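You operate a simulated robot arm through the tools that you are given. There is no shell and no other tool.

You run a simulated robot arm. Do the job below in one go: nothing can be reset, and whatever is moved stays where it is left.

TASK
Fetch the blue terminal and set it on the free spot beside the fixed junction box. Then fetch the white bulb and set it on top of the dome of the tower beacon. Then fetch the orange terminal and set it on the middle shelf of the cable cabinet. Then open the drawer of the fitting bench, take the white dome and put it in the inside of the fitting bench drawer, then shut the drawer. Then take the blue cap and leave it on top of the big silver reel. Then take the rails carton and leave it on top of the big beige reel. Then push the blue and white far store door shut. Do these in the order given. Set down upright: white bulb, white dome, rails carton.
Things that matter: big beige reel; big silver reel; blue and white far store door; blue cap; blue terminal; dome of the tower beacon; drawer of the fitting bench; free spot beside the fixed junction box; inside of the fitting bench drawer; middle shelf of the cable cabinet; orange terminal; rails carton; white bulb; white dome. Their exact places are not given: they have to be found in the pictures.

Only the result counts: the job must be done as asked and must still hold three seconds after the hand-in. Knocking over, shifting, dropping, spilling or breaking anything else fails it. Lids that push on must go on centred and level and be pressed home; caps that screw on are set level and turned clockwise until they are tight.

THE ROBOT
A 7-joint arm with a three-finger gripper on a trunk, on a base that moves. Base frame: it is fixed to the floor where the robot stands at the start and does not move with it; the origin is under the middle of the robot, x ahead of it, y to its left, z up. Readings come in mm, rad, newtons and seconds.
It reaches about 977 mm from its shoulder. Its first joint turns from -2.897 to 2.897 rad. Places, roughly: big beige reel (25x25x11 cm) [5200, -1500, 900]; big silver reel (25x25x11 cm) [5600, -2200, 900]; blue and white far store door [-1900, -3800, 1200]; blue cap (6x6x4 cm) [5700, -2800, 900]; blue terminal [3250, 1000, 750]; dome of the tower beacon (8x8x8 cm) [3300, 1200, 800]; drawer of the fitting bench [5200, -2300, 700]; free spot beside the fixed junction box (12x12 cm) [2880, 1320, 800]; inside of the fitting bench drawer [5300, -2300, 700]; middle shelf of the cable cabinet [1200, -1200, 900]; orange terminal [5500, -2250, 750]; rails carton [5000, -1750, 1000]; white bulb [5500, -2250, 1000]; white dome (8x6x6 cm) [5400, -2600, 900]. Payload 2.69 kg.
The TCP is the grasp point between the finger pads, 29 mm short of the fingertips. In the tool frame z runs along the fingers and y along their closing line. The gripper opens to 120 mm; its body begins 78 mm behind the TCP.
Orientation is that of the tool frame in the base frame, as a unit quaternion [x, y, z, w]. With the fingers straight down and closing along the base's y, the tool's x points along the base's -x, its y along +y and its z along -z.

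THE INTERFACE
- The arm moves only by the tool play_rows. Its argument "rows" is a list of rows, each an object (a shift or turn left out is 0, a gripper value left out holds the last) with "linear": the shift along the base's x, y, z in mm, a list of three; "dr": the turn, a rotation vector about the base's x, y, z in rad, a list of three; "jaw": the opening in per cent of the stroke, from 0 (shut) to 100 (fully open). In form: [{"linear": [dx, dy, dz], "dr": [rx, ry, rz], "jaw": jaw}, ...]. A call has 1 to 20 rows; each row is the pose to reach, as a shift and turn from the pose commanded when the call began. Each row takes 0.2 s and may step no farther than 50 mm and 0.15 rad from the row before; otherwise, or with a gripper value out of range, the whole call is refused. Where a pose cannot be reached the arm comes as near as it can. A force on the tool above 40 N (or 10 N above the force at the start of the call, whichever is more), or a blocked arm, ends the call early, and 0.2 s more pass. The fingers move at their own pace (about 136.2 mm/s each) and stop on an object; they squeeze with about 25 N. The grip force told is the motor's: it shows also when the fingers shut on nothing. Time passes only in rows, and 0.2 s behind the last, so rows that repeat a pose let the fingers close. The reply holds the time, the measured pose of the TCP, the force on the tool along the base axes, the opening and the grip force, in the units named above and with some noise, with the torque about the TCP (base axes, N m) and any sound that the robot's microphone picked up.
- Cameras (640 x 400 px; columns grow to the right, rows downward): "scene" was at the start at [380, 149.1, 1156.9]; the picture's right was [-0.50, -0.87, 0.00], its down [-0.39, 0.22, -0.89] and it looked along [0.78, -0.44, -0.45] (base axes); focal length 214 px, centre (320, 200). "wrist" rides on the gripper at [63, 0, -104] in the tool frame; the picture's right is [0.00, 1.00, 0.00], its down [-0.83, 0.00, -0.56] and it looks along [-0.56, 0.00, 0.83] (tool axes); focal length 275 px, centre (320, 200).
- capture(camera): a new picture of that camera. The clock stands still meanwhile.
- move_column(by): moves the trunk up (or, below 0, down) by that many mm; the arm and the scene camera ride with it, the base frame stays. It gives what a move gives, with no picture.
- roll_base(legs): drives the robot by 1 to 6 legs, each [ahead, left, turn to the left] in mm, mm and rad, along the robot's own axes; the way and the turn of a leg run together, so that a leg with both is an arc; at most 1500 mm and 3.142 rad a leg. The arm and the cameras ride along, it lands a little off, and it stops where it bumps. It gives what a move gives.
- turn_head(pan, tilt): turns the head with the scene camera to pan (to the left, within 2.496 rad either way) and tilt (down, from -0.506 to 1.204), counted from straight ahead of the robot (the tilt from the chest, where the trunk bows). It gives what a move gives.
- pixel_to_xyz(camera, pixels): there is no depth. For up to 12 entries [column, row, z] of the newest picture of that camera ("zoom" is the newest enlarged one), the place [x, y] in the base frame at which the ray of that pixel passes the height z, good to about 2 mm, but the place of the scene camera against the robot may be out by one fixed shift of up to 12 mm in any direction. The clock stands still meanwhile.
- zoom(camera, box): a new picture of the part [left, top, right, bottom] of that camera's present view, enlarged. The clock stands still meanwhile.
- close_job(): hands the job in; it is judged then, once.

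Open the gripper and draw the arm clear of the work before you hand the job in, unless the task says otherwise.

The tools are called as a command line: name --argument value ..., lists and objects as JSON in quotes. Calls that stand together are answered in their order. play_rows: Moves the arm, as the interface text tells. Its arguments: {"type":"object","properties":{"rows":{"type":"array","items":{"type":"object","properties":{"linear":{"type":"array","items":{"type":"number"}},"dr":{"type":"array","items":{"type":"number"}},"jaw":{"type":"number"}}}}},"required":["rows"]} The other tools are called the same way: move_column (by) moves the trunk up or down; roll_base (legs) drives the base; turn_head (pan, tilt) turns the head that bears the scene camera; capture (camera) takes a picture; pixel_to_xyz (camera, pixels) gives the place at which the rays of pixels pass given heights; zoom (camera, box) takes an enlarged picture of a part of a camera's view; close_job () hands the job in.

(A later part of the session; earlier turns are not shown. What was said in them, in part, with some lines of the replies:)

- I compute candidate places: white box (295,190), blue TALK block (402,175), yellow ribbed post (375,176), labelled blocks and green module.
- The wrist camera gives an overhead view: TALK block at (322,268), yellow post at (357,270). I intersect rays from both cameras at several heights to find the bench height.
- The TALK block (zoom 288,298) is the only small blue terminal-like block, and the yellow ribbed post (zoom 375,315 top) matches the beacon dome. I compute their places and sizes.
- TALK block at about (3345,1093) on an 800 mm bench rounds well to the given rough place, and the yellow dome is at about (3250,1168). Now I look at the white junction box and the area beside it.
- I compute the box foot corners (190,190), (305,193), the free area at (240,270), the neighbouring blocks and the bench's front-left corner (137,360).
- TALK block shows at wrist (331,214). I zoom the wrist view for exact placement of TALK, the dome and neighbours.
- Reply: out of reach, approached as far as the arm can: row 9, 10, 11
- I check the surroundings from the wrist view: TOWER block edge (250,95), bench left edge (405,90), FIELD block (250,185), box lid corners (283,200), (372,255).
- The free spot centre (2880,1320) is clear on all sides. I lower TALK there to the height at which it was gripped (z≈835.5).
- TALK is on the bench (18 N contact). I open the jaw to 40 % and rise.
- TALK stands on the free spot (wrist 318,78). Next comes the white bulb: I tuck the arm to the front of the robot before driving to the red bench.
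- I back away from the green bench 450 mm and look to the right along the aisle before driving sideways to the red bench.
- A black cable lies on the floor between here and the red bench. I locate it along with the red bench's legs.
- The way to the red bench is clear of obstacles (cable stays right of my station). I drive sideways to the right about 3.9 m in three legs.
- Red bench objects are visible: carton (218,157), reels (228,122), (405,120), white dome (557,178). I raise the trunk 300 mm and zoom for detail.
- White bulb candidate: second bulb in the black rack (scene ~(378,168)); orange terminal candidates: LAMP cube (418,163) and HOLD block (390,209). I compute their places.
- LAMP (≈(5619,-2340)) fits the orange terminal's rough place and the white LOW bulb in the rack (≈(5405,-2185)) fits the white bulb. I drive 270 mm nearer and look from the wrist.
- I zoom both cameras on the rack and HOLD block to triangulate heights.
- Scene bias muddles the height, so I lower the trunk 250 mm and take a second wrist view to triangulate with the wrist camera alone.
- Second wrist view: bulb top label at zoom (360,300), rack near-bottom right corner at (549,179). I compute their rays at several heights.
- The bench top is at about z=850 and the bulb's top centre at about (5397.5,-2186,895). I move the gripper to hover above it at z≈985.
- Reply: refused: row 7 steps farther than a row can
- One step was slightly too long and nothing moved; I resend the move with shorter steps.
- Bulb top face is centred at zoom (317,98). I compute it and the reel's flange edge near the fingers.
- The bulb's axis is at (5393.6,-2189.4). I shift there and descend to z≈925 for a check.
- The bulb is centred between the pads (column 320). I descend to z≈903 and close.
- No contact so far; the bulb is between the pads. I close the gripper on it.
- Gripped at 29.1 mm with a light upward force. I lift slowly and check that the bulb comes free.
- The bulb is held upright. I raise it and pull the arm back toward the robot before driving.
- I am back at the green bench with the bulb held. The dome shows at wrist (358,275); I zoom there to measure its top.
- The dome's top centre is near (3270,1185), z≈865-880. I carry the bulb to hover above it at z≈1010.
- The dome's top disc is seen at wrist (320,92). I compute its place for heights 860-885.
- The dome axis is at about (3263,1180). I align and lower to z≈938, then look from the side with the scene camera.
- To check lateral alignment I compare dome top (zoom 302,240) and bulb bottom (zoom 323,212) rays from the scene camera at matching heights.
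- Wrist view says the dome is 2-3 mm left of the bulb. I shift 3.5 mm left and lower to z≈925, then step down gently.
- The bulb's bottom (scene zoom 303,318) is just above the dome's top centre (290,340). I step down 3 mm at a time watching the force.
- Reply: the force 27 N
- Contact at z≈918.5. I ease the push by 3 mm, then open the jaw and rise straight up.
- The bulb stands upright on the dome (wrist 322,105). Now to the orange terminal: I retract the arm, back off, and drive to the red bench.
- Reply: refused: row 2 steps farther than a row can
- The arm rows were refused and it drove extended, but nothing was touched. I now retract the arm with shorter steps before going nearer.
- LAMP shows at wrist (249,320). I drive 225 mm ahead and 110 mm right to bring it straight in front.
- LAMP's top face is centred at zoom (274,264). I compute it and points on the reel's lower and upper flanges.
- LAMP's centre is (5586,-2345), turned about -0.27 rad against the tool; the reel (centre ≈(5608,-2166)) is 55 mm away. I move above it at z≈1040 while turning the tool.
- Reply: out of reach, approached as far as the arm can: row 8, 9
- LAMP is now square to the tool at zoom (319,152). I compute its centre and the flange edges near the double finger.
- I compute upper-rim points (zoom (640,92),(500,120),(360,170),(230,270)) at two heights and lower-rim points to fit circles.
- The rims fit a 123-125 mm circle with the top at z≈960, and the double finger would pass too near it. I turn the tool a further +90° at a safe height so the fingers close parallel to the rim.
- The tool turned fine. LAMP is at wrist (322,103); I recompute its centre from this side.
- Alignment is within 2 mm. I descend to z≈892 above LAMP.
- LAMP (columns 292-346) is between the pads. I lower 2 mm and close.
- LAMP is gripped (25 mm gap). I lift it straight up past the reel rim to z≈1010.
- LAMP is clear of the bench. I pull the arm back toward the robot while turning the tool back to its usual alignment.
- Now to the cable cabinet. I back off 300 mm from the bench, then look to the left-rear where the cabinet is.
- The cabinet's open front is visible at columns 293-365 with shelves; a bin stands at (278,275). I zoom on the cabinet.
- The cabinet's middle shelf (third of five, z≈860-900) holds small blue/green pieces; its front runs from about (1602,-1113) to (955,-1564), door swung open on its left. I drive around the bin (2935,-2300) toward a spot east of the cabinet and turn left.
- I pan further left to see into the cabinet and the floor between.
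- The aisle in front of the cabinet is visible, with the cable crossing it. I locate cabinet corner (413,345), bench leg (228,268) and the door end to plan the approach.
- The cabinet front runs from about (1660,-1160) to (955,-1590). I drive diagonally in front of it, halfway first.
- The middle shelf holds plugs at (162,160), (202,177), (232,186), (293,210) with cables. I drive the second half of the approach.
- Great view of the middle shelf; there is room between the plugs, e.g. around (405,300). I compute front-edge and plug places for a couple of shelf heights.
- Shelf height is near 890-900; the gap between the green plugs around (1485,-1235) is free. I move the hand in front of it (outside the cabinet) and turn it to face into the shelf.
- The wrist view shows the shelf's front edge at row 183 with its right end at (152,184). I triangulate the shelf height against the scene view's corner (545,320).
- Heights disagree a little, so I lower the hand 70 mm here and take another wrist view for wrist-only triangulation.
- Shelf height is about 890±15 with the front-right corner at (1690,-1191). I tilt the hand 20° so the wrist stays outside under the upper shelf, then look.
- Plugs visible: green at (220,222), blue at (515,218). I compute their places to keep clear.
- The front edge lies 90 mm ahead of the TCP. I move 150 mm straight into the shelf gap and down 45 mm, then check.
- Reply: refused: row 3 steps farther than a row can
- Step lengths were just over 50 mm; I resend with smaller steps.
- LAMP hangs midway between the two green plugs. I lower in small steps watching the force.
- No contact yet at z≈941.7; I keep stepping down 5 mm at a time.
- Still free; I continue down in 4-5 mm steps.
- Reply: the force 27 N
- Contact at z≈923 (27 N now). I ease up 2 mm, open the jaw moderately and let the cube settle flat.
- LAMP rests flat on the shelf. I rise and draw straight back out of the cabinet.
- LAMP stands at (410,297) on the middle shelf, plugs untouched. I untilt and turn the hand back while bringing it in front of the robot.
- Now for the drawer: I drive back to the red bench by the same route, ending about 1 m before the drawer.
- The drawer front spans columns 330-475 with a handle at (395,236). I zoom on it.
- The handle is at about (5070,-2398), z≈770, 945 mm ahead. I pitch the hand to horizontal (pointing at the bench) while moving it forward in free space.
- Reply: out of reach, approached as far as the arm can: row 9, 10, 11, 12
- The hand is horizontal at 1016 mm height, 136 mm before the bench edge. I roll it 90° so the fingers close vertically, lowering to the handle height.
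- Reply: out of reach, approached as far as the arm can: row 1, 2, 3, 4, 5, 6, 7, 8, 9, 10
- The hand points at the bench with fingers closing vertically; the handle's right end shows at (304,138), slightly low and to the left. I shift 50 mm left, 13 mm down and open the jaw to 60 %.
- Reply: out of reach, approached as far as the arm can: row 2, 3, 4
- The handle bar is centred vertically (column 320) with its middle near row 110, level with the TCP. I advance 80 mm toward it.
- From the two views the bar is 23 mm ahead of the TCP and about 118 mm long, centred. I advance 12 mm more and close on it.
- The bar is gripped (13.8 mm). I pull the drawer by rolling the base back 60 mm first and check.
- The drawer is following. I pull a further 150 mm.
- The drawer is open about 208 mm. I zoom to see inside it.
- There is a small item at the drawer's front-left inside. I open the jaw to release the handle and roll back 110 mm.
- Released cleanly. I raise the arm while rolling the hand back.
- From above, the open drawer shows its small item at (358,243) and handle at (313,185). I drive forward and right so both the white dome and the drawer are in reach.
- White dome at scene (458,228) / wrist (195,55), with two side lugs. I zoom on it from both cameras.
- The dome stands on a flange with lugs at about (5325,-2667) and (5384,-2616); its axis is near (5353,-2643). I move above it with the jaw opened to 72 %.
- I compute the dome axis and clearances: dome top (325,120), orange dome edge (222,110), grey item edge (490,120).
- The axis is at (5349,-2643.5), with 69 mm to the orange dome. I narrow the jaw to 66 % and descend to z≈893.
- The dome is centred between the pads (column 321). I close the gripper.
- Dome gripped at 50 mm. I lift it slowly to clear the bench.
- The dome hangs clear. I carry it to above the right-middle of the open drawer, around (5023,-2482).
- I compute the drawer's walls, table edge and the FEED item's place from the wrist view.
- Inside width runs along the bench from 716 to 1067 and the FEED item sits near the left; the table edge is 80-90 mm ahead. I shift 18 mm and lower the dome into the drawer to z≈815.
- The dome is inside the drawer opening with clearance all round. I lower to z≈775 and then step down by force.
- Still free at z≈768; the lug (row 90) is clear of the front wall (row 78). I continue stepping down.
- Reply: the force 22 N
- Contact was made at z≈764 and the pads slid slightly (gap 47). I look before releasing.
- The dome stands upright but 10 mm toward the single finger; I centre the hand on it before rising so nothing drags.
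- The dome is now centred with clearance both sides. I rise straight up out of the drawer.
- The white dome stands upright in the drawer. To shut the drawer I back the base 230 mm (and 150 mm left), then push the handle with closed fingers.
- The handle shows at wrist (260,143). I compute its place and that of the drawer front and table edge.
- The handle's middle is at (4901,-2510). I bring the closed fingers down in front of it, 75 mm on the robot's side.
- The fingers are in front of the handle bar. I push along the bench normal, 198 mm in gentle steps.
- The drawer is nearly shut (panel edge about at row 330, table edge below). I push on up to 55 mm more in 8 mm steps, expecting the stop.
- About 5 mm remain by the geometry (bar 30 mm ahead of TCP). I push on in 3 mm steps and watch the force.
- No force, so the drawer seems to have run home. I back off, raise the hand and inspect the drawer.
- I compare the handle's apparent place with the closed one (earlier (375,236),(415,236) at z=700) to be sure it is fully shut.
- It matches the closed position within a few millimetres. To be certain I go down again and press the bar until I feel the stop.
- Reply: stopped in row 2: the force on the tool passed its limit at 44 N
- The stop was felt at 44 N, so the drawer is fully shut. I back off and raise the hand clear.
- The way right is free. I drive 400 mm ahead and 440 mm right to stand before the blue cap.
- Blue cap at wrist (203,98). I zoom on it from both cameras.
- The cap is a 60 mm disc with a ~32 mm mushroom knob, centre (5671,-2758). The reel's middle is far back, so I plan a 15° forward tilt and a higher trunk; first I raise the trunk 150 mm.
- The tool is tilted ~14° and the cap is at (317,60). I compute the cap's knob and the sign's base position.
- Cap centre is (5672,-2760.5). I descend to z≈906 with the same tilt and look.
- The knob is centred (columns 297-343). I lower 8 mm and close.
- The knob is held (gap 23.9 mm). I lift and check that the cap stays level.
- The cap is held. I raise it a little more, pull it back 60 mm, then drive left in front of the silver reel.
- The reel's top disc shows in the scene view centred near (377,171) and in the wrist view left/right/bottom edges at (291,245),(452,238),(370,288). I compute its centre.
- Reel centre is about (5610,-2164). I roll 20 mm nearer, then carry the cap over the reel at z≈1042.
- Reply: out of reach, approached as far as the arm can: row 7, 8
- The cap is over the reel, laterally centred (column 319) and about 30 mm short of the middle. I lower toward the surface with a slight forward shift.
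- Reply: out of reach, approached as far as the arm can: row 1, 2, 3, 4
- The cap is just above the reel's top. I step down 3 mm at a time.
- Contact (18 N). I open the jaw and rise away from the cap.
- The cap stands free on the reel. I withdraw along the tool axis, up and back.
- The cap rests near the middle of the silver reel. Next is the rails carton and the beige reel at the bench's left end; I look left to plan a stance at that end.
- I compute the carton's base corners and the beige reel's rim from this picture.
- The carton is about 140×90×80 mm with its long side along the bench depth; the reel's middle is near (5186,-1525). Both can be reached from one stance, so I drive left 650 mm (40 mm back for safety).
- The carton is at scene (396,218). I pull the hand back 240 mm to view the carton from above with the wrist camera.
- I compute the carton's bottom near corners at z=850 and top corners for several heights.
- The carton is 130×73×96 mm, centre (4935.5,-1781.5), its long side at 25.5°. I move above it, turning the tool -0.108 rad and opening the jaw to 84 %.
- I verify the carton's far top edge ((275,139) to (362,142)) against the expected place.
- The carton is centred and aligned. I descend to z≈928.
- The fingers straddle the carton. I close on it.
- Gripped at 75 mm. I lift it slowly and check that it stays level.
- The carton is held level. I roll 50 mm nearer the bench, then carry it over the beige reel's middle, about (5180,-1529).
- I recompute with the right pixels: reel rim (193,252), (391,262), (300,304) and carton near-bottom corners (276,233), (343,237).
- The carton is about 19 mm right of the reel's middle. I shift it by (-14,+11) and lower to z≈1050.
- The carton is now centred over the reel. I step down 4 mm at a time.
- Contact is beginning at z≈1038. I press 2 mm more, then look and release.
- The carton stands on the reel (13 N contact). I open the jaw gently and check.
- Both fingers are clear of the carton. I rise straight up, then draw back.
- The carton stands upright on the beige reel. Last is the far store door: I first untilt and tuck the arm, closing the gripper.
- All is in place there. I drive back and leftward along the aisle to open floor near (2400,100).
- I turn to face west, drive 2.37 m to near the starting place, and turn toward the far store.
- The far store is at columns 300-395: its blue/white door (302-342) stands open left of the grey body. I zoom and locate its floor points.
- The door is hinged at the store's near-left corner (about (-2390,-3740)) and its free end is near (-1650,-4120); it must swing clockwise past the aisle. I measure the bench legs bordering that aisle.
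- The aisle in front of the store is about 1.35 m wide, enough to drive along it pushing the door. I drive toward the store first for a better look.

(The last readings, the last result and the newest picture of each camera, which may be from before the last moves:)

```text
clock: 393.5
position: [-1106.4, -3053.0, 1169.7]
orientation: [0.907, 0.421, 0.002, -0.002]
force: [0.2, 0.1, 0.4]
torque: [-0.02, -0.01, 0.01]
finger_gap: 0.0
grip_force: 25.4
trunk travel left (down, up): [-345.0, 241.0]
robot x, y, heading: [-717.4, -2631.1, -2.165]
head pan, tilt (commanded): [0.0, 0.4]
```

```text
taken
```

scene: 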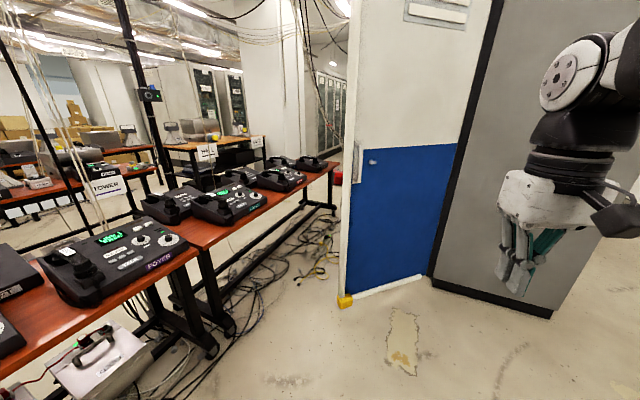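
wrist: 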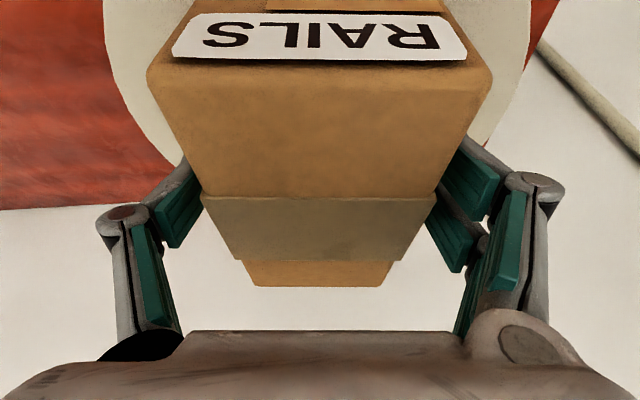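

I compute the door foot (345,304), hinge (430,277), store corners (433,287), (550,318) and bench legs (230,334), (212,352), (335,212).

pixel_to_xyz --camera "scene" --pixels '[[345, 304, 0], [430, 277, 0], [433, 288, 0], [550, 318, 0], [230, 334, 0], [212, 354, 0], [335, 212, 0], [352, 293, 40], [425, 274, 40], [338, 162, 750], [196, 258, 750], [325, 240, 0]]'

```text
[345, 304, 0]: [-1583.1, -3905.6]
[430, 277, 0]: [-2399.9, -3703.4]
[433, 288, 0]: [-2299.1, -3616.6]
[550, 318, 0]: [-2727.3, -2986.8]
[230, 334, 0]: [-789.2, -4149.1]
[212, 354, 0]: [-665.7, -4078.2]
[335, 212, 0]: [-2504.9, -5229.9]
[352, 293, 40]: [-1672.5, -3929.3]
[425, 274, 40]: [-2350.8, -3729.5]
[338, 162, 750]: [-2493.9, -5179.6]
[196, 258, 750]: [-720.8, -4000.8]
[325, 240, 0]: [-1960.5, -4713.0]
```

The door is about 132° open with its end near (-1600,-3910); the bench edge leaves an aisle about 1.14 m wide. I lower the trunk 150 mm and drive to the aisle's entrance, facing along it.

move_column --by -150

roll_base --legs '[[500, 136, 0], [0, 0, -0.411], [200, 254, 0]]'

turn_head --pan -0.1 --tilt 0.5

capture --camera "scene"

```text
clock: 395.2
position: [-1106.2, -3053.1, 1020.2]
orientation: [0.907, 0.421, 0.002, -0.002]
force: [0.3, 0.1, 0.4]
torque: [0.0, -0.01, 0.0]
finger_gap: 0.3
grip_force: 25.0
trunk travel left (down, up): [-195.0, 391.0]
robot x, y, heading: [-719.7, -2632.9, -2.163]
head pan, tilt (commanded): [0.0, 0.4]
```

```text
clock: 401.2
position: [-1446.7, -3684.3, 1019.0]
orientation: [0.974, 0.228, 0.004, -0.002]
force: [-0.7, 0.3, 0.4]
torque: [-0.01, -0.01, 0.01]
finger_gap: 0.0
grip_force: 25.8
trunk travel left (down, up): [-195.0, 391.0]
robot x, y, heading: [-925.3, -3449.8, -2.565]
head pan, tilt (commanded): [0.0, 0.4]
```

```text
clock: 401.9
position: [-1445.3, -3683.9, 1020.3]
orientation: [0.973, 0.229, 0.003, -0.002]
force: [0.2, 0.1, -0.4]
torque: [-0.02, 0.03, 0.01]
finger_gap: 0.0
grip_force: 25.1
trunk travel left (down, up): [-195.0, 391.0]
robot x, y, heading: [-922.3, -3451.4, -2.566]
head pan, tilt (commanded): [-0.099, 0.499]
```

```text
taken
```

scene: 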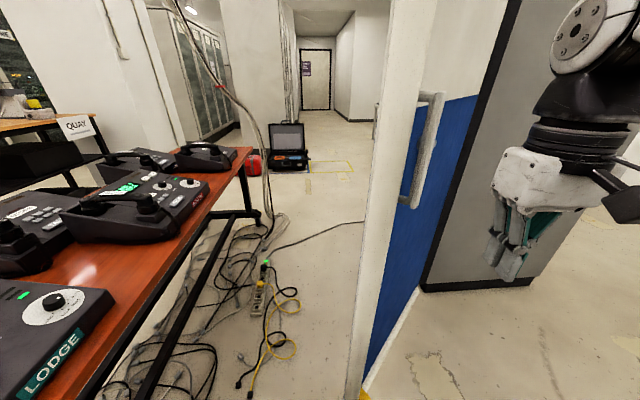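

Floor cables and a power strip lie in the aisle (e.g. (260,300), (285,320)). I measure them, the door's foot (365,393) and the bench edge.

pixel_to_xyz --camera "scene" --pixels '[[260, 312, 0], [297, 300, 0], [250, 395, 0], [240, 385, 0], [267, 265, 0], [300, 240, 0], [365, 395, 0], [260, 215, 0], [430, 290, 0], [530, 285, 0], [238, 150, 750], [350, 225, 0]]'

zoom --camera "scene" --box '[200, 200, 440, 400]'

```text
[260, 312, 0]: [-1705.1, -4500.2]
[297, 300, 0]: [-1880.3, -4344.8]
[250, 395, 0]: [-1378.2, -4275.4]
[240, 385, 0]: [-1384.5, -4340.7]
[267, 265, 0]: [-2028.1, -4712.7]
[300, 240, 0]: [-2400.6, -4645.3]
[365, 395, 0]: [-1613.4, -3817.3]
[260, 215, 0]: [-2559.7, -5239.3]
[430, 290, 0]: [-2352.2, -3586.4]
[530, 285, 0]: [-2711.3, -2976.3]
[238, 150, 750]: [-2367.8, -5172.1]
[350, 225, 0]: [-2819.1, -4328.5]
```

```text
2.00 times, centred on (320, 300) of scene
```

zoom: 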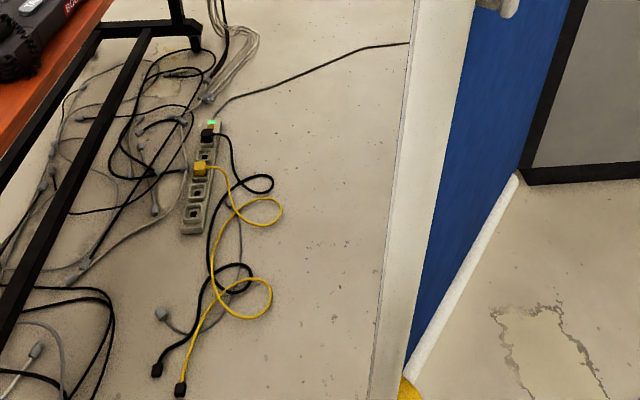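

I refine the hinge (420,288) and the door line, and check cable loops (295,345) and (283,330).

pixel_to_xyz --camera "scene" --pixels '[[420, 288, 0], [419, 287, 40], [366, 388, 40], [295, 345, 0], [301, 303, 0], [283, 330, 0], [238, 388, 0], [422, 291, 0]]'

```text
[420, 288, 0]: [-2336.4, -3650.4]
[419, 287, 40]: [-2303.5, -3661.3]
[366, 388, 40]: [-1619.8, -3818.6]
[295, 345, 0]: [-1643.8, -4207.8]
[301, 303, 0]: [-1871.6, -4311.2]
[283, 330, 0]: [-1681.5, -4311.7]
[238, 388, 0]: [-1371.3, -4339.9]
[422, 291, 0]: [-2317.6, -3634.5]
```

The hinge is near (-2315,-3650) and the cable loops stay beyond 795 mm from the store front. I shift the base 95 mm right so it passes them, then extend the closed hand forward.

roll_base --legs '[[0, -95, -0.01]]'

play_rows --rows '[{"linear": [-36, -11, -12]}, {"linear": [-72, -22, -24]}, {"linear": [-107, -33, -36]}, {"linear": [-143, -44, -48]}, {"linear": [-179, -55, -60]}, {"linear": [-214, -65.4, -70]}, {"linear": [-214, -65.4, -70]}]'

turn_head --pan -0.3 --tilt 0.5

capture --camera "scene"

capture --camera "wrist"

```text
clock: 403.1
position: [-1500.2, -3598.1, 1018.2]
orientation: [0.974, 0.225, 0.004, -0.001]
force: [-0.2, 0.3, 0.3]
torque: [-0.02, 0.05, 0.0]
finger_gap: 0.0
grip_force: 25.2
trunk travel left (down, up): [-195.0, 391.0]
robot x, y, heading: [-976.5, -3369.9, -2.584]
head pan, tilt (commanded): [-0.099, 0.499]
```

```text
clock: 404.6
position: [-1714.4, -3664.0, 948.5]
orientation: [0.974, 0.225, 0.002, -0.002]
force: [-0.3, -0.4, 0.7]
torque: [0.01, -0.03, 0.0]
finger_gap: 0.0
grip_force: 24.6
trunk travel left (down, up): [-195.0, 391.0]
robot x, y, heading: [-971.6, -3368.6, -2.582]
head pan, tilt (commanded): [-0.099, 0.499]
```

```text
clock: 405.4
position: [-1713.9, -3665.7, 948.5]
orientation: [0.974, 0.225, 0.003, -0.002]
force: [0.8, -0.4, -0.2]
torque: [-0.01, -0.02, -0.01]
finger_gap: 0.0
grip_force: 25.7
trunk travel left (down, up): [-195.0, 391.0]
robot x, y, heading: [-977.7, -3370.2, -2.581]
head pan, tilt (commanded): [-0.3, 0.499]
```

```text
taken
```

scene: 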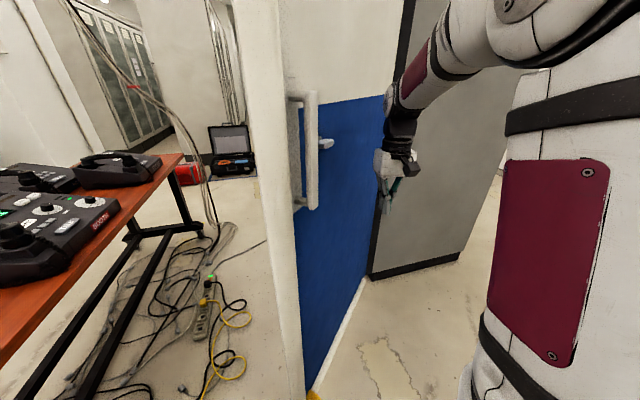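

```text
taken
```

wrist: 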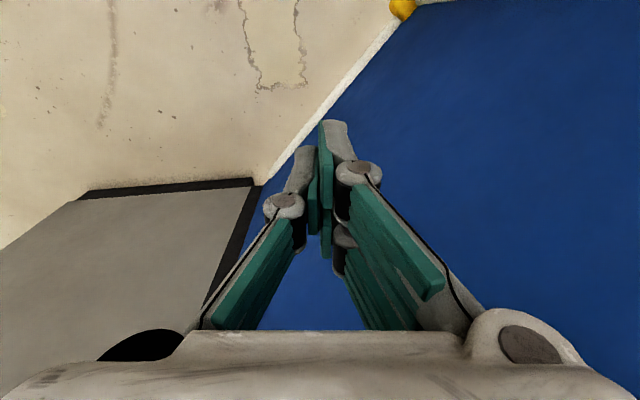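

The hand is about 145 mm before the door, between hinge and handle. I drive forward 250 mm along the aisle to begin pushing.

roll_base --legs '[[250, 0, 0.005]]'

capture --camera "scene"

capture --camera "wrist"

```text
clock: 407.2
position: [-1919.5, -3801.3, 948.3]
orientation: [0.974, 0.227, 0.003, -0.002]
force: [0.0, 1.1, -0.4]
torque: [-0.02, 0.04, 0.01]
finger_gap: 0.0
grip_force: 24.9
trunk travel left (down, up): [-195.0, 391.0]
robot x, y, heading: [-1184.8, -3503.2, -2.576]
head pan, tilt (commanded): [-0.3, 0.499]
```

```text
taken
```

scene: 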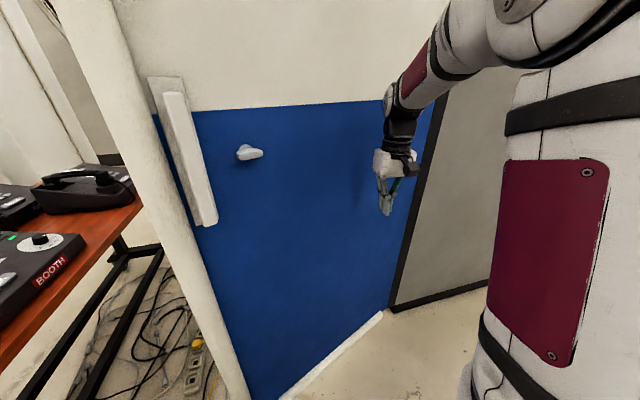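

```text
taken
```

wrist: 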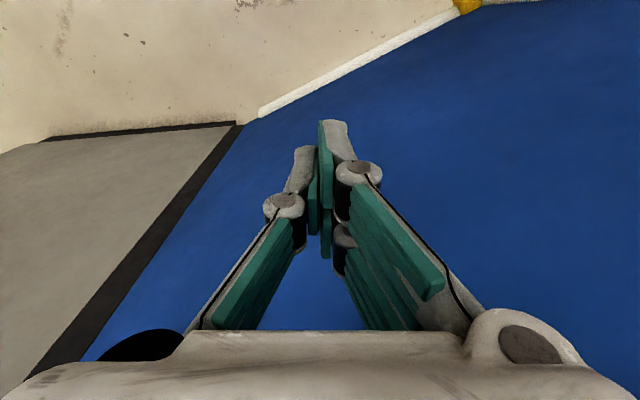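

The door is turning. I continue forward another 250 mm.

roll_base --legs '[[250, 0, 0]]'

capture --camera "scene"

capture --camera "wrist"

```text
clock: 408.3
position: [-1977.2, -3836.5, 947.0]
orientation: [0.973, 0.229, 0.011, -0.003]
force: [0.4, 0.9, 0.7]
torque: [0.02, 0.0, 0.0]
finger_gap: 0.3
grip_force: 24.7
trunk travel left (down, up): [-195.0, 391.0]
robot x, y, heading: [-1248.7, -3539.9, -2.578]
head pan, tilt (commanded): [-0.3, 0.499]
stopped in leg 1: the force on the tool passed its limit at 102 N (the readings are from after the stop); the commanded pose is now the measured one
```

```text
taken
```

scene: 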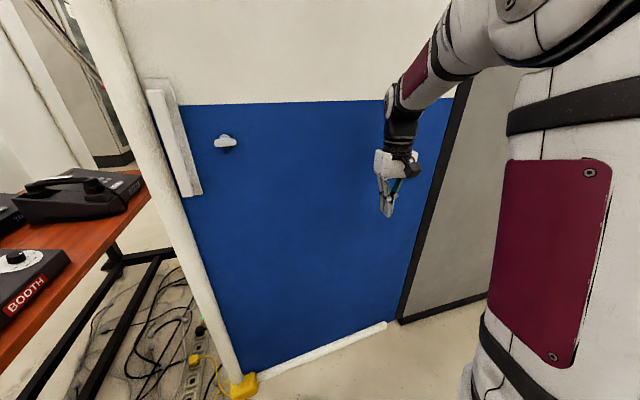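

```text
taken
```

wrist: 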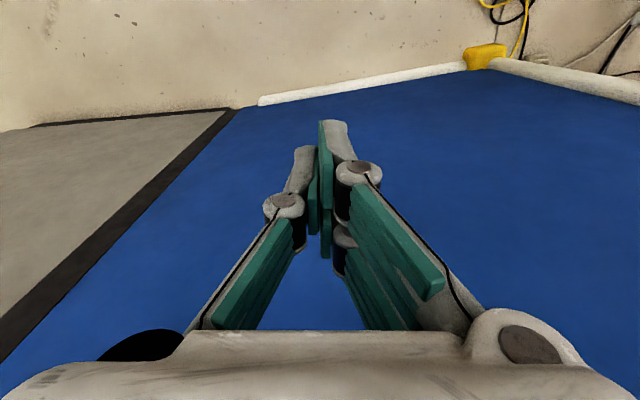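

The drive stopped on a 102 N push while the door had turned to about 115°. I check the door's present foot (243,390), hinge (388,325) and its position against the cables.

pixel_to_xyz --camera "scene" --pixels '[[243, 392, 0], [388, 323, 40], [395, 325, 0], [258, 372, 40], [487, 294, 0], [195, 365, 0], [205, 345, 0]]'

zoom --camera "wrist" --box '[420, 0, 640, 130]'

pixel_to_xyz --camera "wrist" --pixels '[[487, 62, 30], [262, 102, 40], [235, 108, 0], [40, 125, 0]]'

```text
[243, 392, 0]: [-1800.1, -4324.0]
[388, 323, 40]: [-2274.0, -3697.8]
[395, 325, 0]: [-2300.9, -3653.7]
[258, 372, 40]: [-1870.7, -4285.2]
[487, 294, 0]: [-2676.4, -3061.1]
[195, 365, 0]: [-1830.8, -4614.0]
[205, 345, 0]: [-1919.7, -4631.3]
```

```text
2.91 times, centred on (530, 65) of wrist
```

zoom: 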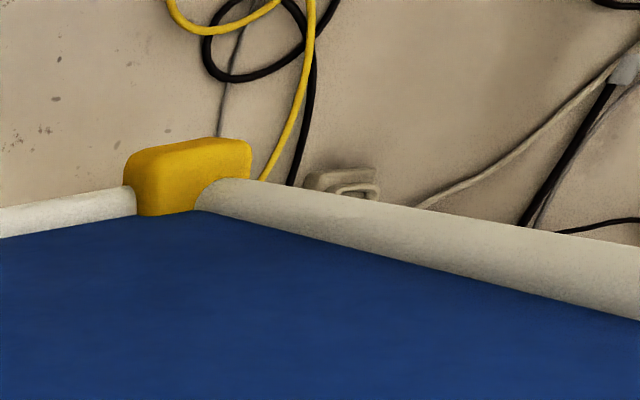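

```text
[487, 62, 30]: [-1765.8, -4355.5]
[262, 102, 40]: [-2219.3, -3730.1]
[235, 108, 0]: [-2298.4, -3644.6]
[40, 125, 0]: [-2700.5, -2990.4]
```

The door has swung on to about 95° and stands clear ahead of the hand; the 102 N was an impact. I roll 90 mm up gently, then push with slow arm steps.

roll_base --legs '[[80, 0, 0]]'

play_rows --rows '[{"linear": [-8.4, -5.4, 0]}, {"linear": [-16.9, -10.7, 0]}, {"linear": [-25.3, -16.1, 0]}, {"linear": [-33.8, -21.4, 0]}, {"linear": [-42.2, -26.8, 0]}, {"linear": [-50.6, -32.2, 0]}, {"linear": [-59.1, -37.5, 0]}, {"linear": [-67.5, -42.9, 0]}, {"linear": [-76, -48.2, 0]}, {"linear": [-84.4, -53.6, 0]}]'

capture --camera "wrist"

capture --camera "scene"

```text
clock: 409.4
position: [-2043.6, -3879.7, 946.9]
orientation: [0.973, 0.228, 0.012, -0.003]
force: [0.4, -0.5, -0.4]
torque: [0.01, -0.01, -0.02]
finger_gap: 0.0
grip_force: 24.3
trunk travel left (down, up): [-195.0, 391.0]
robot x, y, heading: [-1315.9, -3580.7, -2.571]
head pan, tilt (commanded): [-0.3, 0.499]
```

```text
clock: 411.6
position: [-2129.1, -3934.5, 947.1]
orientation: [0.974, 0.228, 0.012, -0.004]
force: [-0.9, -0.1, 0.5]
torque: [0.04, 0.01, 0.0]
finger_gap: 0.0
grip_force: 24.8
trunk travel left (down, up): [-195.0, 391.0]
robot x, y, heading: [-1315.8, -3584.9, -2.571]
head pan, tilt (commanded): [-0.3, 0.499]
```

```text
taken
```

wrist: 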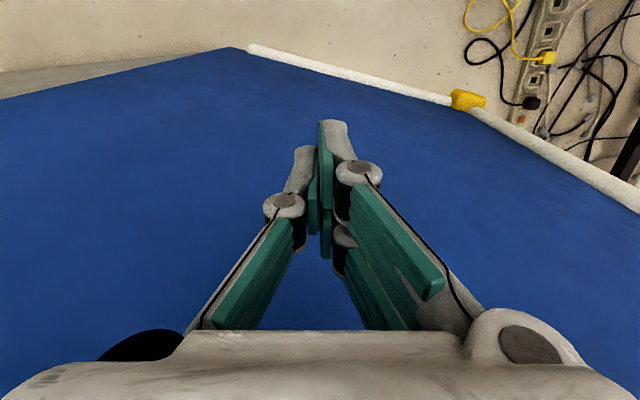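

```text
taken
```

scene: 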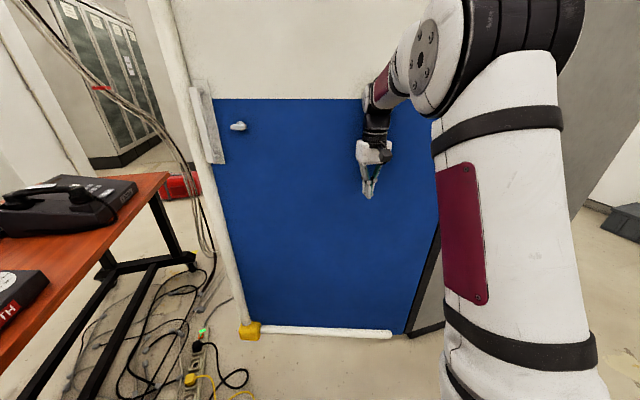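

The door has swung further on with no force. I measure its present line: foot (468,102), hinge end (250,48).

pixel_to_xyz --camera "wrist" --pixels '[[468, 106, 20], [250, 48, 40], [235, 50, 0], [455, 100, 40]]'

pixel_to_xyz --camera "scene" --pixels '[[250, 333, 20], [390, 334, 40], [408, 335, 0], [262, 330, 40]]'

```text
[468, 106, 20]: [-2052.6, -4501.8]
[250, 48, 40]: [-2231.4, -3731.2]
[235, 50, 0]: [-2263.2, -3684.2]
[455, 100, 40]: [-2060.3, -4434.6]
```

```text
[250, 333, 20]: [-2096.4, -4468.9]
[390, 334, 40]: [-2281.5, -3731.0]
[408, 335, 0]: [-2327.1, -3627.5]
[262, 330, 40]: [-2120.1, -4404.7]
```

The hinge is at about (-2240,-3705) and the door at 73°. I draw the hand back 280 mm, roll the base forward by the same, then push on with slow arm motion.

play_rows --rows '[{"linear": [39, 25, 0]}, {"linear": [78, 50, 0]}, {"linear": [117, 75, 0]}, {"linear": [156, 100, 0]}, {"linear": [195, 125, 0]}, {"linear": [234, 150, 0]}, {"linear": [234, 150, 0]}]'

roll_base --legs '[[270, 0, 0]]'

capture --camera "wrist"

capture --camera "scene"

```text
clock: 413.1
position: [-1894.7, -3783.4, 946.2]
orientation: [0.973, 0.228, 0.012, -0.003]
force: [-0.2, 0.6, -0.5]
torque: [0.0, -0.02, -0.02]
finger_gap: 0.3
grip_force: 24.9
trunk travel left (down, up): [-195.0, 391.0]
robot x, y, heading: [-1315.2, -3585.0, -2.577]
head pan, tilt (commanded): [-0.3, 0.499]
```

```text
clock: 415.1
position: [-2124.6, -3931.1, 944.7]
orientation: [0.974, 0.228, 0.011, -0.002]
force: [-0.1, -0.5, -0.4]
torque: [-0.01, 0.01, 0.01]
finger_gap: 0.0
grip_force: 25.0
trunk travel left (down, up): [-195.0, 391.0]
robot x, y, heading: [-1541.1, -3730.1, -2.572]
head pan, tilt (commanded): [-0.3, 0.499]
```

```text
taken
```

wrist: 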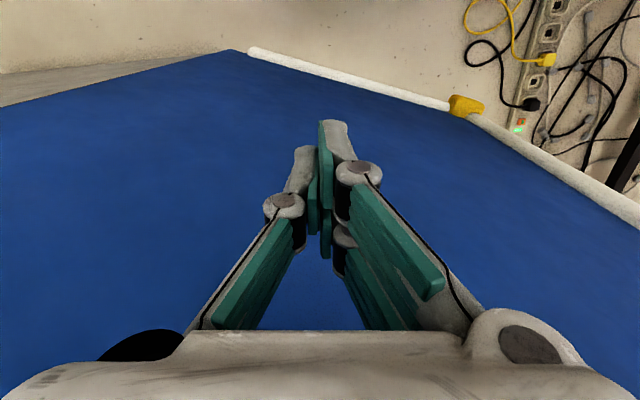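

```text
taken
```

scene: 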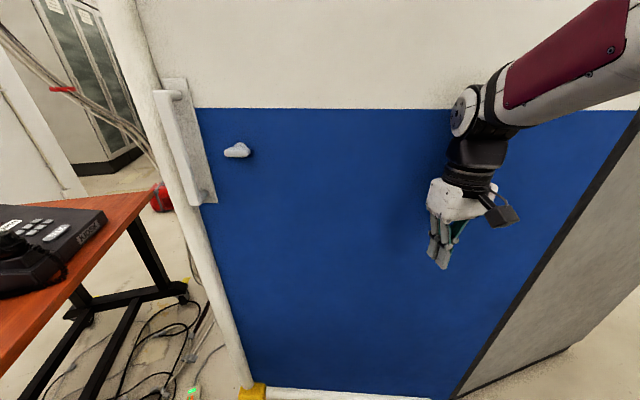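

The hand is at the door again. I push straight along the aisle with the arm, 12 mm per row.

play_rows --rows '[{"linear": [-10.1, -6.4, 0]}, {"linear": [-20.3, -12.9, 0]}, {"linear": [-30.4, -19.3, 0]}, {"linear": [-40.5, -25.7, 0]}, {"linear": [-50.6, -32.2, 0]}, {"linear": [-60.8, -38.6, 0]}, {"linear": [-70.9, -45, 0]}, {"linear": [-81, -51.5, 0]}, {"linear": [-91.2, -57.9, 0]}, {"linear": [-101.3, -64.3, 0]}, {"linear": [-111.4, -70.8, 0]}, {"linear": [-121.5, -77.2, 0]}, {"linear": [-131.7, -83.6, 0]}, {"linear": [-141.8, -90, 0]}, {"linear": [-151.9, -96.5, 0]}, {"linear": [-162, -102.9, 0]}, {"linear": [-172.2, -109.3, 0]}, {"linear": [-182.3, -115.8, 0]}, {"linear": [-192.4, -122.2, 0]}, {"linear": [-202.6, -128.6, 0]}]'

capture --camera "wrist"

capture --camera "scene"

```text
clock: 419.3
position: [-2327.1, -4060.1, 945.2]
orientation: [0.974, 0.227, 0.012, -0.003]
force: [0.1, -0.5, -0.3]
torque: [0.01, 0.02, 0.02]
finger_gap: 0.0
grip_force: 24.8
trunk travel left (down, up): [-195.0, 391.0]
robot x, y, heading: [-1543.1, -3729.2, -2.576]
head pan, tilt (commanded): [-0.3, 0.499]
```

```text
taken
```

wrist: 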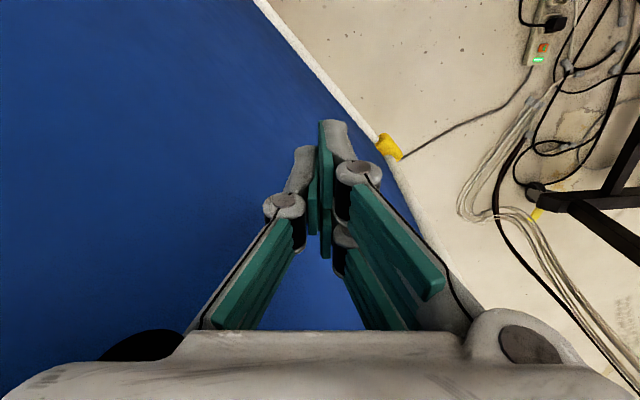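

```text
taken
```

scene: 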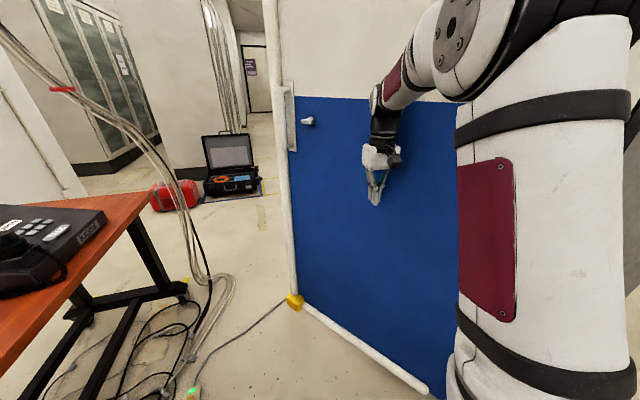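

The door has swung well round: foot now at wrist (388,150). I compute its angle.

pixel_to_xyz --camera "wrist" --pixels '[[388, 152, 20], [300, 45, 40], [262, 3, 40]]'

pixel_to_xyz --camera "scene" --pixels '[[296, 303, 20], [422, 390, 40], [305, 307, 40]]'

```text
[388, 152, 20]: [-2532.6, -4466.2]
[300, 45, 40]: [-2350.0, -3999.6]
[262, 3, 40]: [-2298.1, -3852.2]
```

```text
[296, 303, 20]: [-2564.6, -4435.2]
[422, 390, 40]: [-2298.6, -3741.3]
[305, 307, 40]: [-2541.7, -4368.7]
```

The door is at about 36°. I draw the hand back 100 mm, roll forward 100 mm for better reach, then sweep the hand sideways to close it.

play_rows --rows '[{"linear": [28, 18, 0]}, {"linear": [56, 36, 0]}, {"linear": [84.4, 53.6, 0]}, {"linear": [84.4, 53.6, 0]}]'

roll_base --legs '[[100, 0, 0]]'

capture --camera "wrist"

```text
clock: 420.3
position: [-2240.7, -4006.1, 946.2]
orientation: [0.973, 0.229, 0.011, -0.003]
force: [0.4, 0.7, 0.6]
torque: [0.0, 0.0, -0.02]
finger_gap: 0.2
grip_force: 25.1
trunk travel left (down, up): [-195.0, 391.0]
robot x, y, heading: [-1545.1, -3724.9, -2.577]
head pan, tilt (commanded): [-0.3, 0.499]
```

```text
clock: 421.4
position: [-2325.9, -4060.9, 945.6]
orientation: [0.973, 0.229, 0.012, -0.002]
force: [0.1, 0.4, 0.0]
torque: [0.0, -0.02, 0.03]
finger_gap: 0.0
grip_force: 24.8
trunk travel left (down, up): [-195.0, 391.0]
robot x, y, heading: [-1627.3, -3782.8, -2.577]
head pan, tilt (commanded): [-0.3, 0.499]
```

```text
taken
```

wrist: 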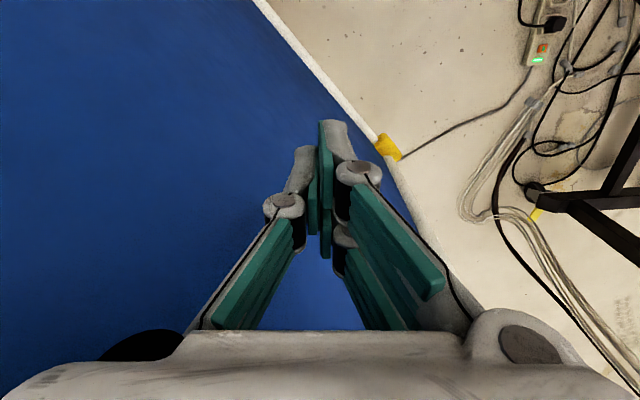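

Now I sweep the hand toward the store front, 11 mm per row, to swing the door shut.

play_rows --rows '[{"linear": [-7.5, 8.4, 0]}, {"linear": [-15, 16.9, 0]}, {"linear": [-22.5, 25.3, 0]}, {"linear": [-30, 33.8, 0]}, {"linear": [-37.5, 42.2, 0]}, {"linear": [-45, 50.7, 0]}, {"linear": [-52.5, 59.1, 0]}, {"linear": [-60, 67.6, 0]}, {"linear": [-67.5, 76, 0]}, {"linear": [-75, 84.5, 0]}, {"linear": [-82.4, 92.9, 0]}, {"linear": [-89.9, 101.3, 0]}, {"linear": [-97.4, 109.8, 0]}, {"linear": [-104.9, 118.2, 0]}, {"linear": [-112.4, 126.7, 0]}, {"linear": [-119.9, 135.1, 0]}, {"linear": [-127.4, 143.6, 0]}, {"linear": [-134.9, 152, 0]}, {"linear": [-142.4, 160.5, 0]}, {"linear": [-149.9, 168.9, 0]}]'

capture --camera "wrist"

capture --camera "scene"

```text
clock: 425.6
position: [-2476.0, -3892.8, 944.7]
orientation: [0.973, 0.229, 0.012, -0.003]
force: [0.7, -0.4, 0.6]
torque: [-0.02, -0.04, -0.01]
finger_gap: 0.0
grip_force: 25.1
trunk travel left (down, up): [-195.0, 391.0]
robot x, y, heading: [-1627.8, -3787.3, -2.571]
head pan, tilt (commanded): [-0.3, 0.499]
```

```text
taken
```

wrist: 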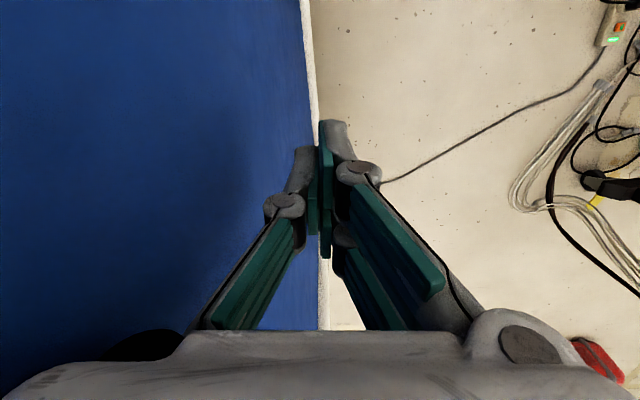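

```text
taken
```

scene: 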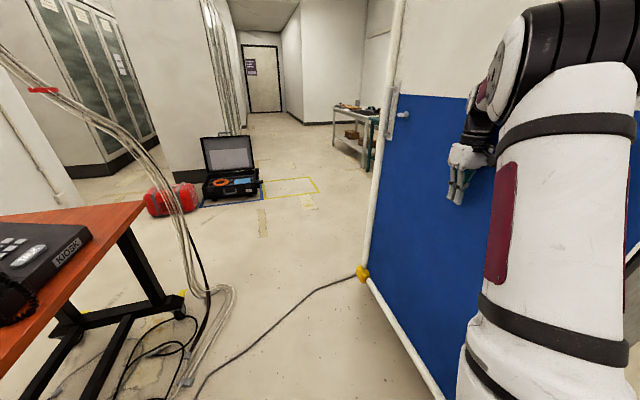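

The door is almost shut; its bottom line runs from wrist (303,10) to (325,280). I compute its remaining angle.

pixel_to_xyz --camera "wrist" --pixels '[[304, 10, 40], [313, 100, 40], [325, 285, 40]]'

pixel_to_xyz --camera "scene" --pixels '[[362, 276, 20], [440, 398, 40], [372, 285, 40]]'

```text
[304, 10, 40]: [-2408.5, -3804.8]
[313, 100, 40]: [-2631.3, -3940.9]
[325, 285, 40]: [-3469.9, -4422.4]
```

```text
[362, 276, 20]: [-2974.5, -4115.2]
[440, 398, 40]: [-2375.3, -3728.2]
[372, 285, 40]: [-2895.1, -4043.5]
```

The door line lies in the store's front plane now. I press on toward it in 5 mm steps until I feel it is firmly shut.

play_rows --rows '[{"linear": [-2.7, 4.2, 0]}, {"linear": [-5.4, 8.4, 0]}, {"linear": [-8, 12.7, 0]}, {"linear": [-10.7, 16.9, 0]}, {"linear": [-10.7, 16.9, 0]}]'

play_rows --rows '[{"linear": [-2.7, 4.2, 0]}, {"linear": [-5.4, 8.4, 0]}, {"linear": [-8, 12.7, 0]}, {"linear": [-8, 12.7, 0]}]'

```text
clock: 426.1
position: [-2475.9, -3892.6, 946.5]
orientation: [0.973, 0.231, 0.013, 0.001]
force: [10.0, -6.7, 3.2]
torque: [1.02, 1.46, 0.1]
finger_gap: 0.2
grip_force: 25.3
trunk travel left (down, up): [-195.0, 391.0]
robot x, y, heading: [-1625.2, -3784.3, -2.572]
head pan, tilt (commanded): [-0.3, 0.499]
stopped in row 2: the force on the tool passed its limit at 49 N (the readings are from after the stop); the commanded pose is now the measured one
```

```text
clock: 426.5
position: [-2474.3, -3893.2, 946.5]
orientation: [0.972, 0.235, 0.016, 0.003]
force: [8.6, -7.3, 3.8]
torque: [1.02, 1.31, 0.09]
finger_gap: 0.0
grip_force: 24.7
trunk travel left (down, up): [-195.0, 391.0]
robot x, y, heading: [-1629.3, -3789.5, -2.572]
head pan, tilt (commanded): [-0.3, 0.499]
stopped in row 1: the force on the tool passed its limit at 47 N (the readings are from after the stop); the commanded pose is now the measured one
```

Firm resistance at once (49 N), so the door sits against the frame. I draw the hand away and look at the door's edge.

play_rows --rows '[{"linear": [15, -22, 0]}, {"linear": [35, -45, 0]}, {"linear": [70, -65, 10]}, {"linear": [105, -75, 20]}, {"linear": [145, -70, 30]}, {"linear": [185, -55, 40]}, {"linear": [185, -55, 40]}]'

turn_head --pan -0.7 --tilt 0.4

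capture --camera "scene"

```text
clock: 428.1
position: [-2290.2, -3946.8, 986.6]
orientation: [0.972, 0.233, 0.016, 0.003]
force: [-0.3, 0.5, 0.4]
torque: [-0.01, 0.01, 0.01]
finger_gap: 0.1
grip_force: 24.5
trunk travel left (down, up): [-195.0, 391.0]
robot x, y, heading: [-1627.7, -3782.8, -2.573]
head pan, tilt (commanded): [-0.3, 0.499]
```

```text
clock: 429.0
position: [-2289.9, -3947.3, 985.8]
orientation: [0.972, 0.233, 0.018, 0.002]
force: [0.5, -0.2, 0.3]
torque: [-0.01, -0.01, -0.01]
finger_gap: 0.0
grip_force: 24.9
trunk travel left (down, up): [-195.0, 391.0]
robot x, y, heading: [-1625.1, -3783.1, -2.574]
head pan, tilt (commanded): [-0.7, 0.4]
```

```text
taken
```

scene: 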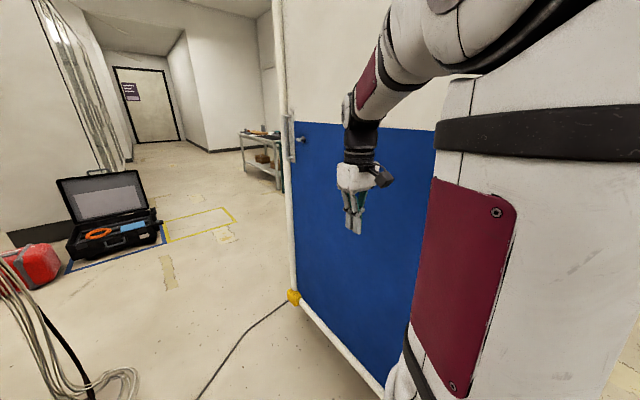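

I zoom on the door's free edge to look for a remaining gap.

zoom --camera "scene" --box '[240, 0, 360, 130]'

zoom --camera "scene" --box '[250, 220, 420, 400]'

```text
3.08 times, centred on (300, 65) of scene
```

zoom: 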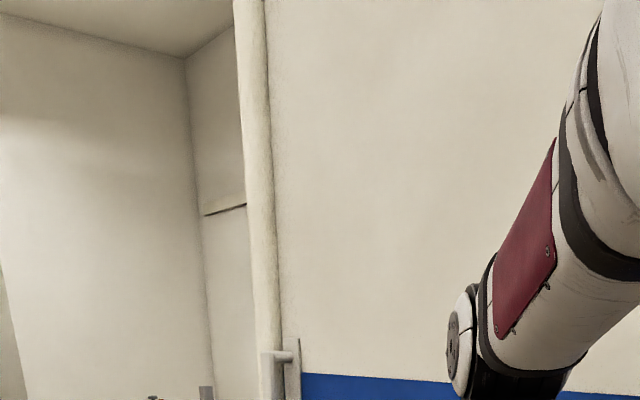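

```text
2.22 times, centred on (335, 310) of scene
```

zoom: 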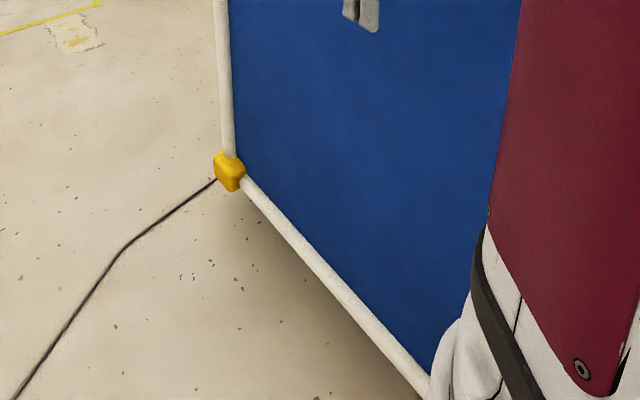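

I check what lies ahead in the aisle (case (120,250), canister (40,285)) before moving forward to view the door's free edge from the far side.

pixel_to_xyz --camera "scene" --pixels '[[75, 265, 0], [158, 243, 0], [40, 290, 0], [230, 238, 0], [120, 395, 0], [280, 190, 0], [294, 303, 20], [383, 395, 40]]'

```text
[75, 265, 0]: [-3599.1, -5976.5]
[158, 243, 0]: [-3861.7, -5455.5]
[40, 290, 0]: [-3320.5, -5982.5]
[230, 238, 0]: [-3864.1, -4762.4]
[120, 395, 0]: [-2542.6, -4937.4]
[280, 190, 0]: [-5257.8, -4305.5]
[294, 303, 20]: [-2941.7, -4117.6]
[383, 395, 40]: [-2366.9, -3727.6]
```

The door line fits the closed direction within measuring error. I bring the arm to the robot's front and roll forward 650 mm to look back at the door's free edge.

play_rows --rows '[{"linear": [23, -36, 10]}, {"linear": [46, -72, 20]}, {"linear": [69, -108, 30]}, {"linear": [92, -144, 40]}, {"linear": [116, -183, 50]}, {"linear": [116, -183, 50]}]'

roll_base --legs '[[400, 60, 0], [300, 40, 0]]'

turn_head --pan -1.3 --tilt 0.3

capture --camera "scene"

```text
clock: 430.4
position: [-2174.8, -4130.3, 1034.2]
orientation: [0.972, 0.233, 0.017, 0.003]
force: [-0.3, 0.2, 0.6]
torque: [0.01, 0.01, 0.02]
finger_gap: 0.2
grip_force: 24.5
trunk travel left (down, up): [-195.0, 391.0]
robot x, y, heading: [-1626.4, -3784.7, -2.57]
head pan, tilt (commanded): [-0.7, 0.4]
```

```text
clock: 434.5
position: [-2719.7, -4585.9, 1035.7]
orientation: [0.973, 0.229, 0.016, 0.004]
force: [0.4, 1.5, -0.2]
torque: [0.01, 0.02, -0.01]
finger_gap: 0.0
grip_force: 24.9
trunk travel left (down, up): [-195.0, 391.0]
robot x, y, heading: [-2173.0, -4243.1, -2.579]
head pan, tilt (commanded): [-0.7, 0.4]
```

```text
clock: 435.5
position: [-2720.1, -4585.8, 1036.1]
orientation: [0.973, 0.23, 0.016, 0.004]
force: [0.0, 0.3, -0.6]
torque: [0.0, -0.02, -0.01]
finger_gap: 0.0
grip_force: 25.0
trunk travel left (down, up): [-195.0, 391.0]
robot x, y, heading: [-2176.4, -4245.9, -2.578]
head pan, tilt (commanded): [-1.3, 0.3]
```

```text
taken
```

scene: 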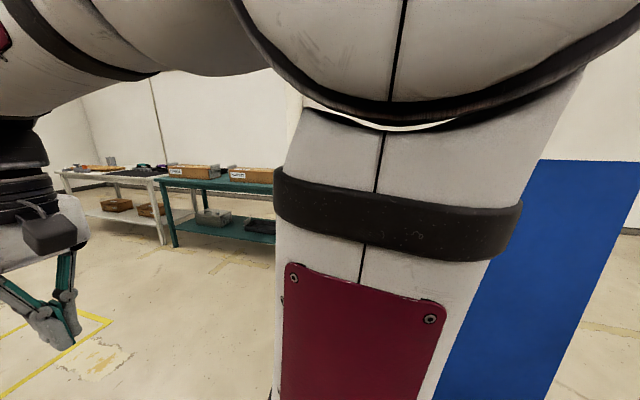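

The arm blocks this view. I roll a further 760 mm along the free aisle so I can look back at the door's edge past the arm.

roll_base --legs '[[760, 0, 0]]'

turn_head --pan -2.2 --tilt 0.3

capture --camera "scene"

```text
clock: 439.6
position: [-3353.7, -4977.5, 1034.5]
orientation: [0.974, 0.227, 0.015, 0.003]
force: [0.5, 0.6, 0.1]
torque: [0.0, 0.0, -0.02]
finger_gap: 0.0
grip_force: 24.9
trunk travel left (down, up): [-195.0, 391.0]
robot x, y, heading: [-2800.8, -4640.9, -2.58]
head pan, tilt (commanded): [-1.3, 0.3]
```

```text
clock: 440.8
position: [-3355.5, -4977.5, 1034.3]
orientation: [0.973, 0.228, 0.016, 0.003]
force: [0.4, 0.2, 0.5]
torque: [0.02, 0.01, -0.02]
finger_gap: 0.0
grip_force: 24.7
trunk travel left (down, up): [-195.0, 391.0]
robot x, y, heading: [-2800.6, -4639.2, -2.581]
head pan, tilt (commanded): [-2.201, 0.3]
```

```text
taken
```

scene: 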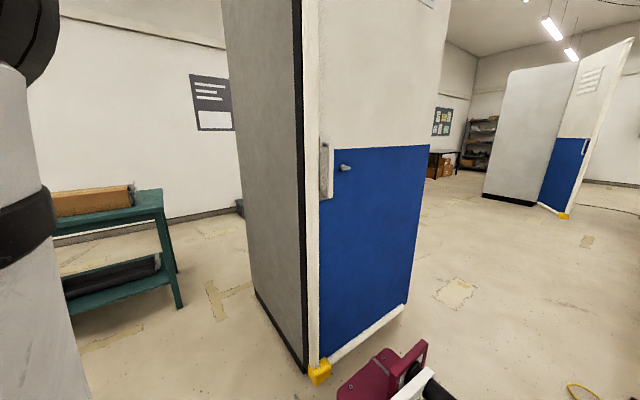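

The store now shows its door against the body: grey side, dark frame strip, then the door. I zoom on the free edge to confirm there is no gap.

zoom --camera "scene" --box '[270, 260, 370, 390]'

zoom --camera "scene" --box '[260, 0, 380, 120]'

```text
3.08 times, centred on (320, 325) of scene
```

zoom: 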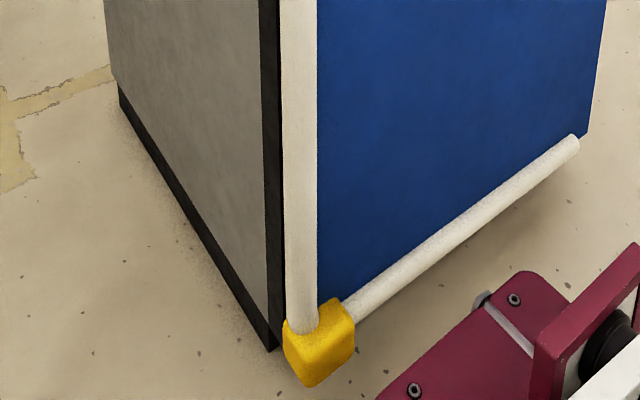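

```text
3.33 times, centred on (320, 60) of scene
```

zoom: 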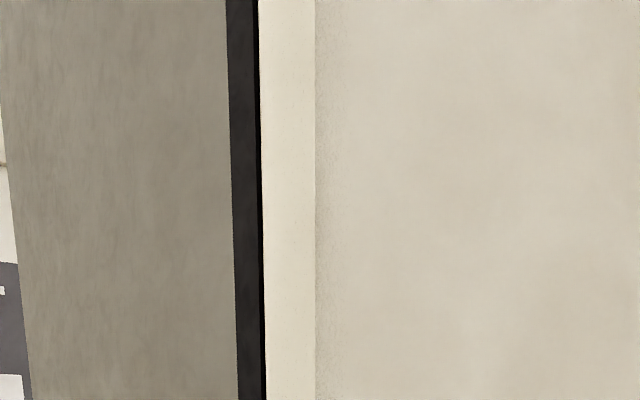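

The door's edge lies against the frame with only a hairline seam: it is shut. I open the gripper, with the arm clear of everything.

play_rows --rows '[{"linear": [0, 0, 0], "jaw": 60}, {"linear": [0, 0, 0], "jaw": 100}, {"linear": [0, 0, 0], "jaw": 100}, {"linear": [0, 0, 0], "jaw": 100}]'

turn_head --pan -2.45 --tilt 0.2

capture --camera "scene"

```text
clock: 441.8
position: [-3354.9, -4977.8, 1036.0]
orientation: [0.974, 0.227, 0.016, 0.003]
force: [0.2, 0.4, -0.8]
torque: [0.0, -0.03, -0.05]
finger_gap: 120.0
grip_force: 0.1
trunk travel left (down, up): [-195.0, 391.0]
robot x, y, heading: [-2800.0, -4642.0, -2.587]
head pan, tilt (commanded): [-2.201, 0.3]
```

```text
clock: 442.6
position: [-3353.8, -4978.2, 1035.8]
orientation: [0.974, 0.227, 0.015, 0.004]
force: [-0.6, 0.4, 0.2]
torque: [-0.02, 0.0, 0.02]
finger_gap: 120.0
grip_force: 0.0
trunk travel left (down, up): [-195.0, 391.0]
robot x, y, heading: [-2800.2, -4640.7, -2.587]
head pan, tilt (commanded): [-2.45, 0.201]
```

```text
taken
```

scene: 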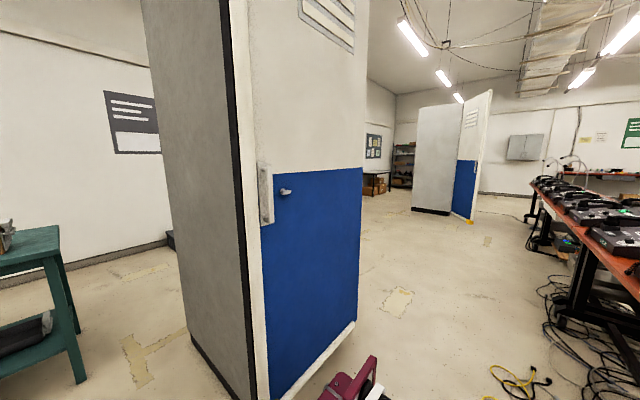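

The store door is shut, the gripper is open and the arm is clear; the pictures taken as each piece was set down showed it in place. I hand the job in.

close_job

```text
The job is handed in.
```

I did all seven steps in the order given and handed the job in. I don't have the verdict: the reply said only that the job is handed in. I checked each placement in the pictures as I made it, but did not go back to the green bench or reopen the drawer at the end.

| Step | Result |
|---|---|
| Blue terminal (labelled TALK) | On the free spot in front of the white junction box |
| White bulb (labelled LOW) | Upright on the yellow dome; I took this dome to be the tower beacon |
| Orange terminal (labelled LAMP) | Flat on the cabinet's middle shelf, between two green plugs; it was released with a small tip and settled |
| White dome | Upright in the drawer when I let go; the drawer was then shut and pressed until it stopped firmly. I could not see inside after that |
| Blue cap | On the big silver reel, about 25 mm short of its centre |
| Rails carton | Upright and roughly centred on the big beige reel |
| Far store door | Shut; it resisted a firm push, and its free edge shows only a hairline seam |

- **Hard bump:** while I pushed the store door, the base stopped once on a 102 N push against the tool. The door kept swinging and nothing looked damaged or moved.
- **Arm extended:** after I placed the bulb, the base backed away and drove to the red bench with the arm still stretched out, because my command to draw it in was refused. It stayed above everything and no contact was reported.
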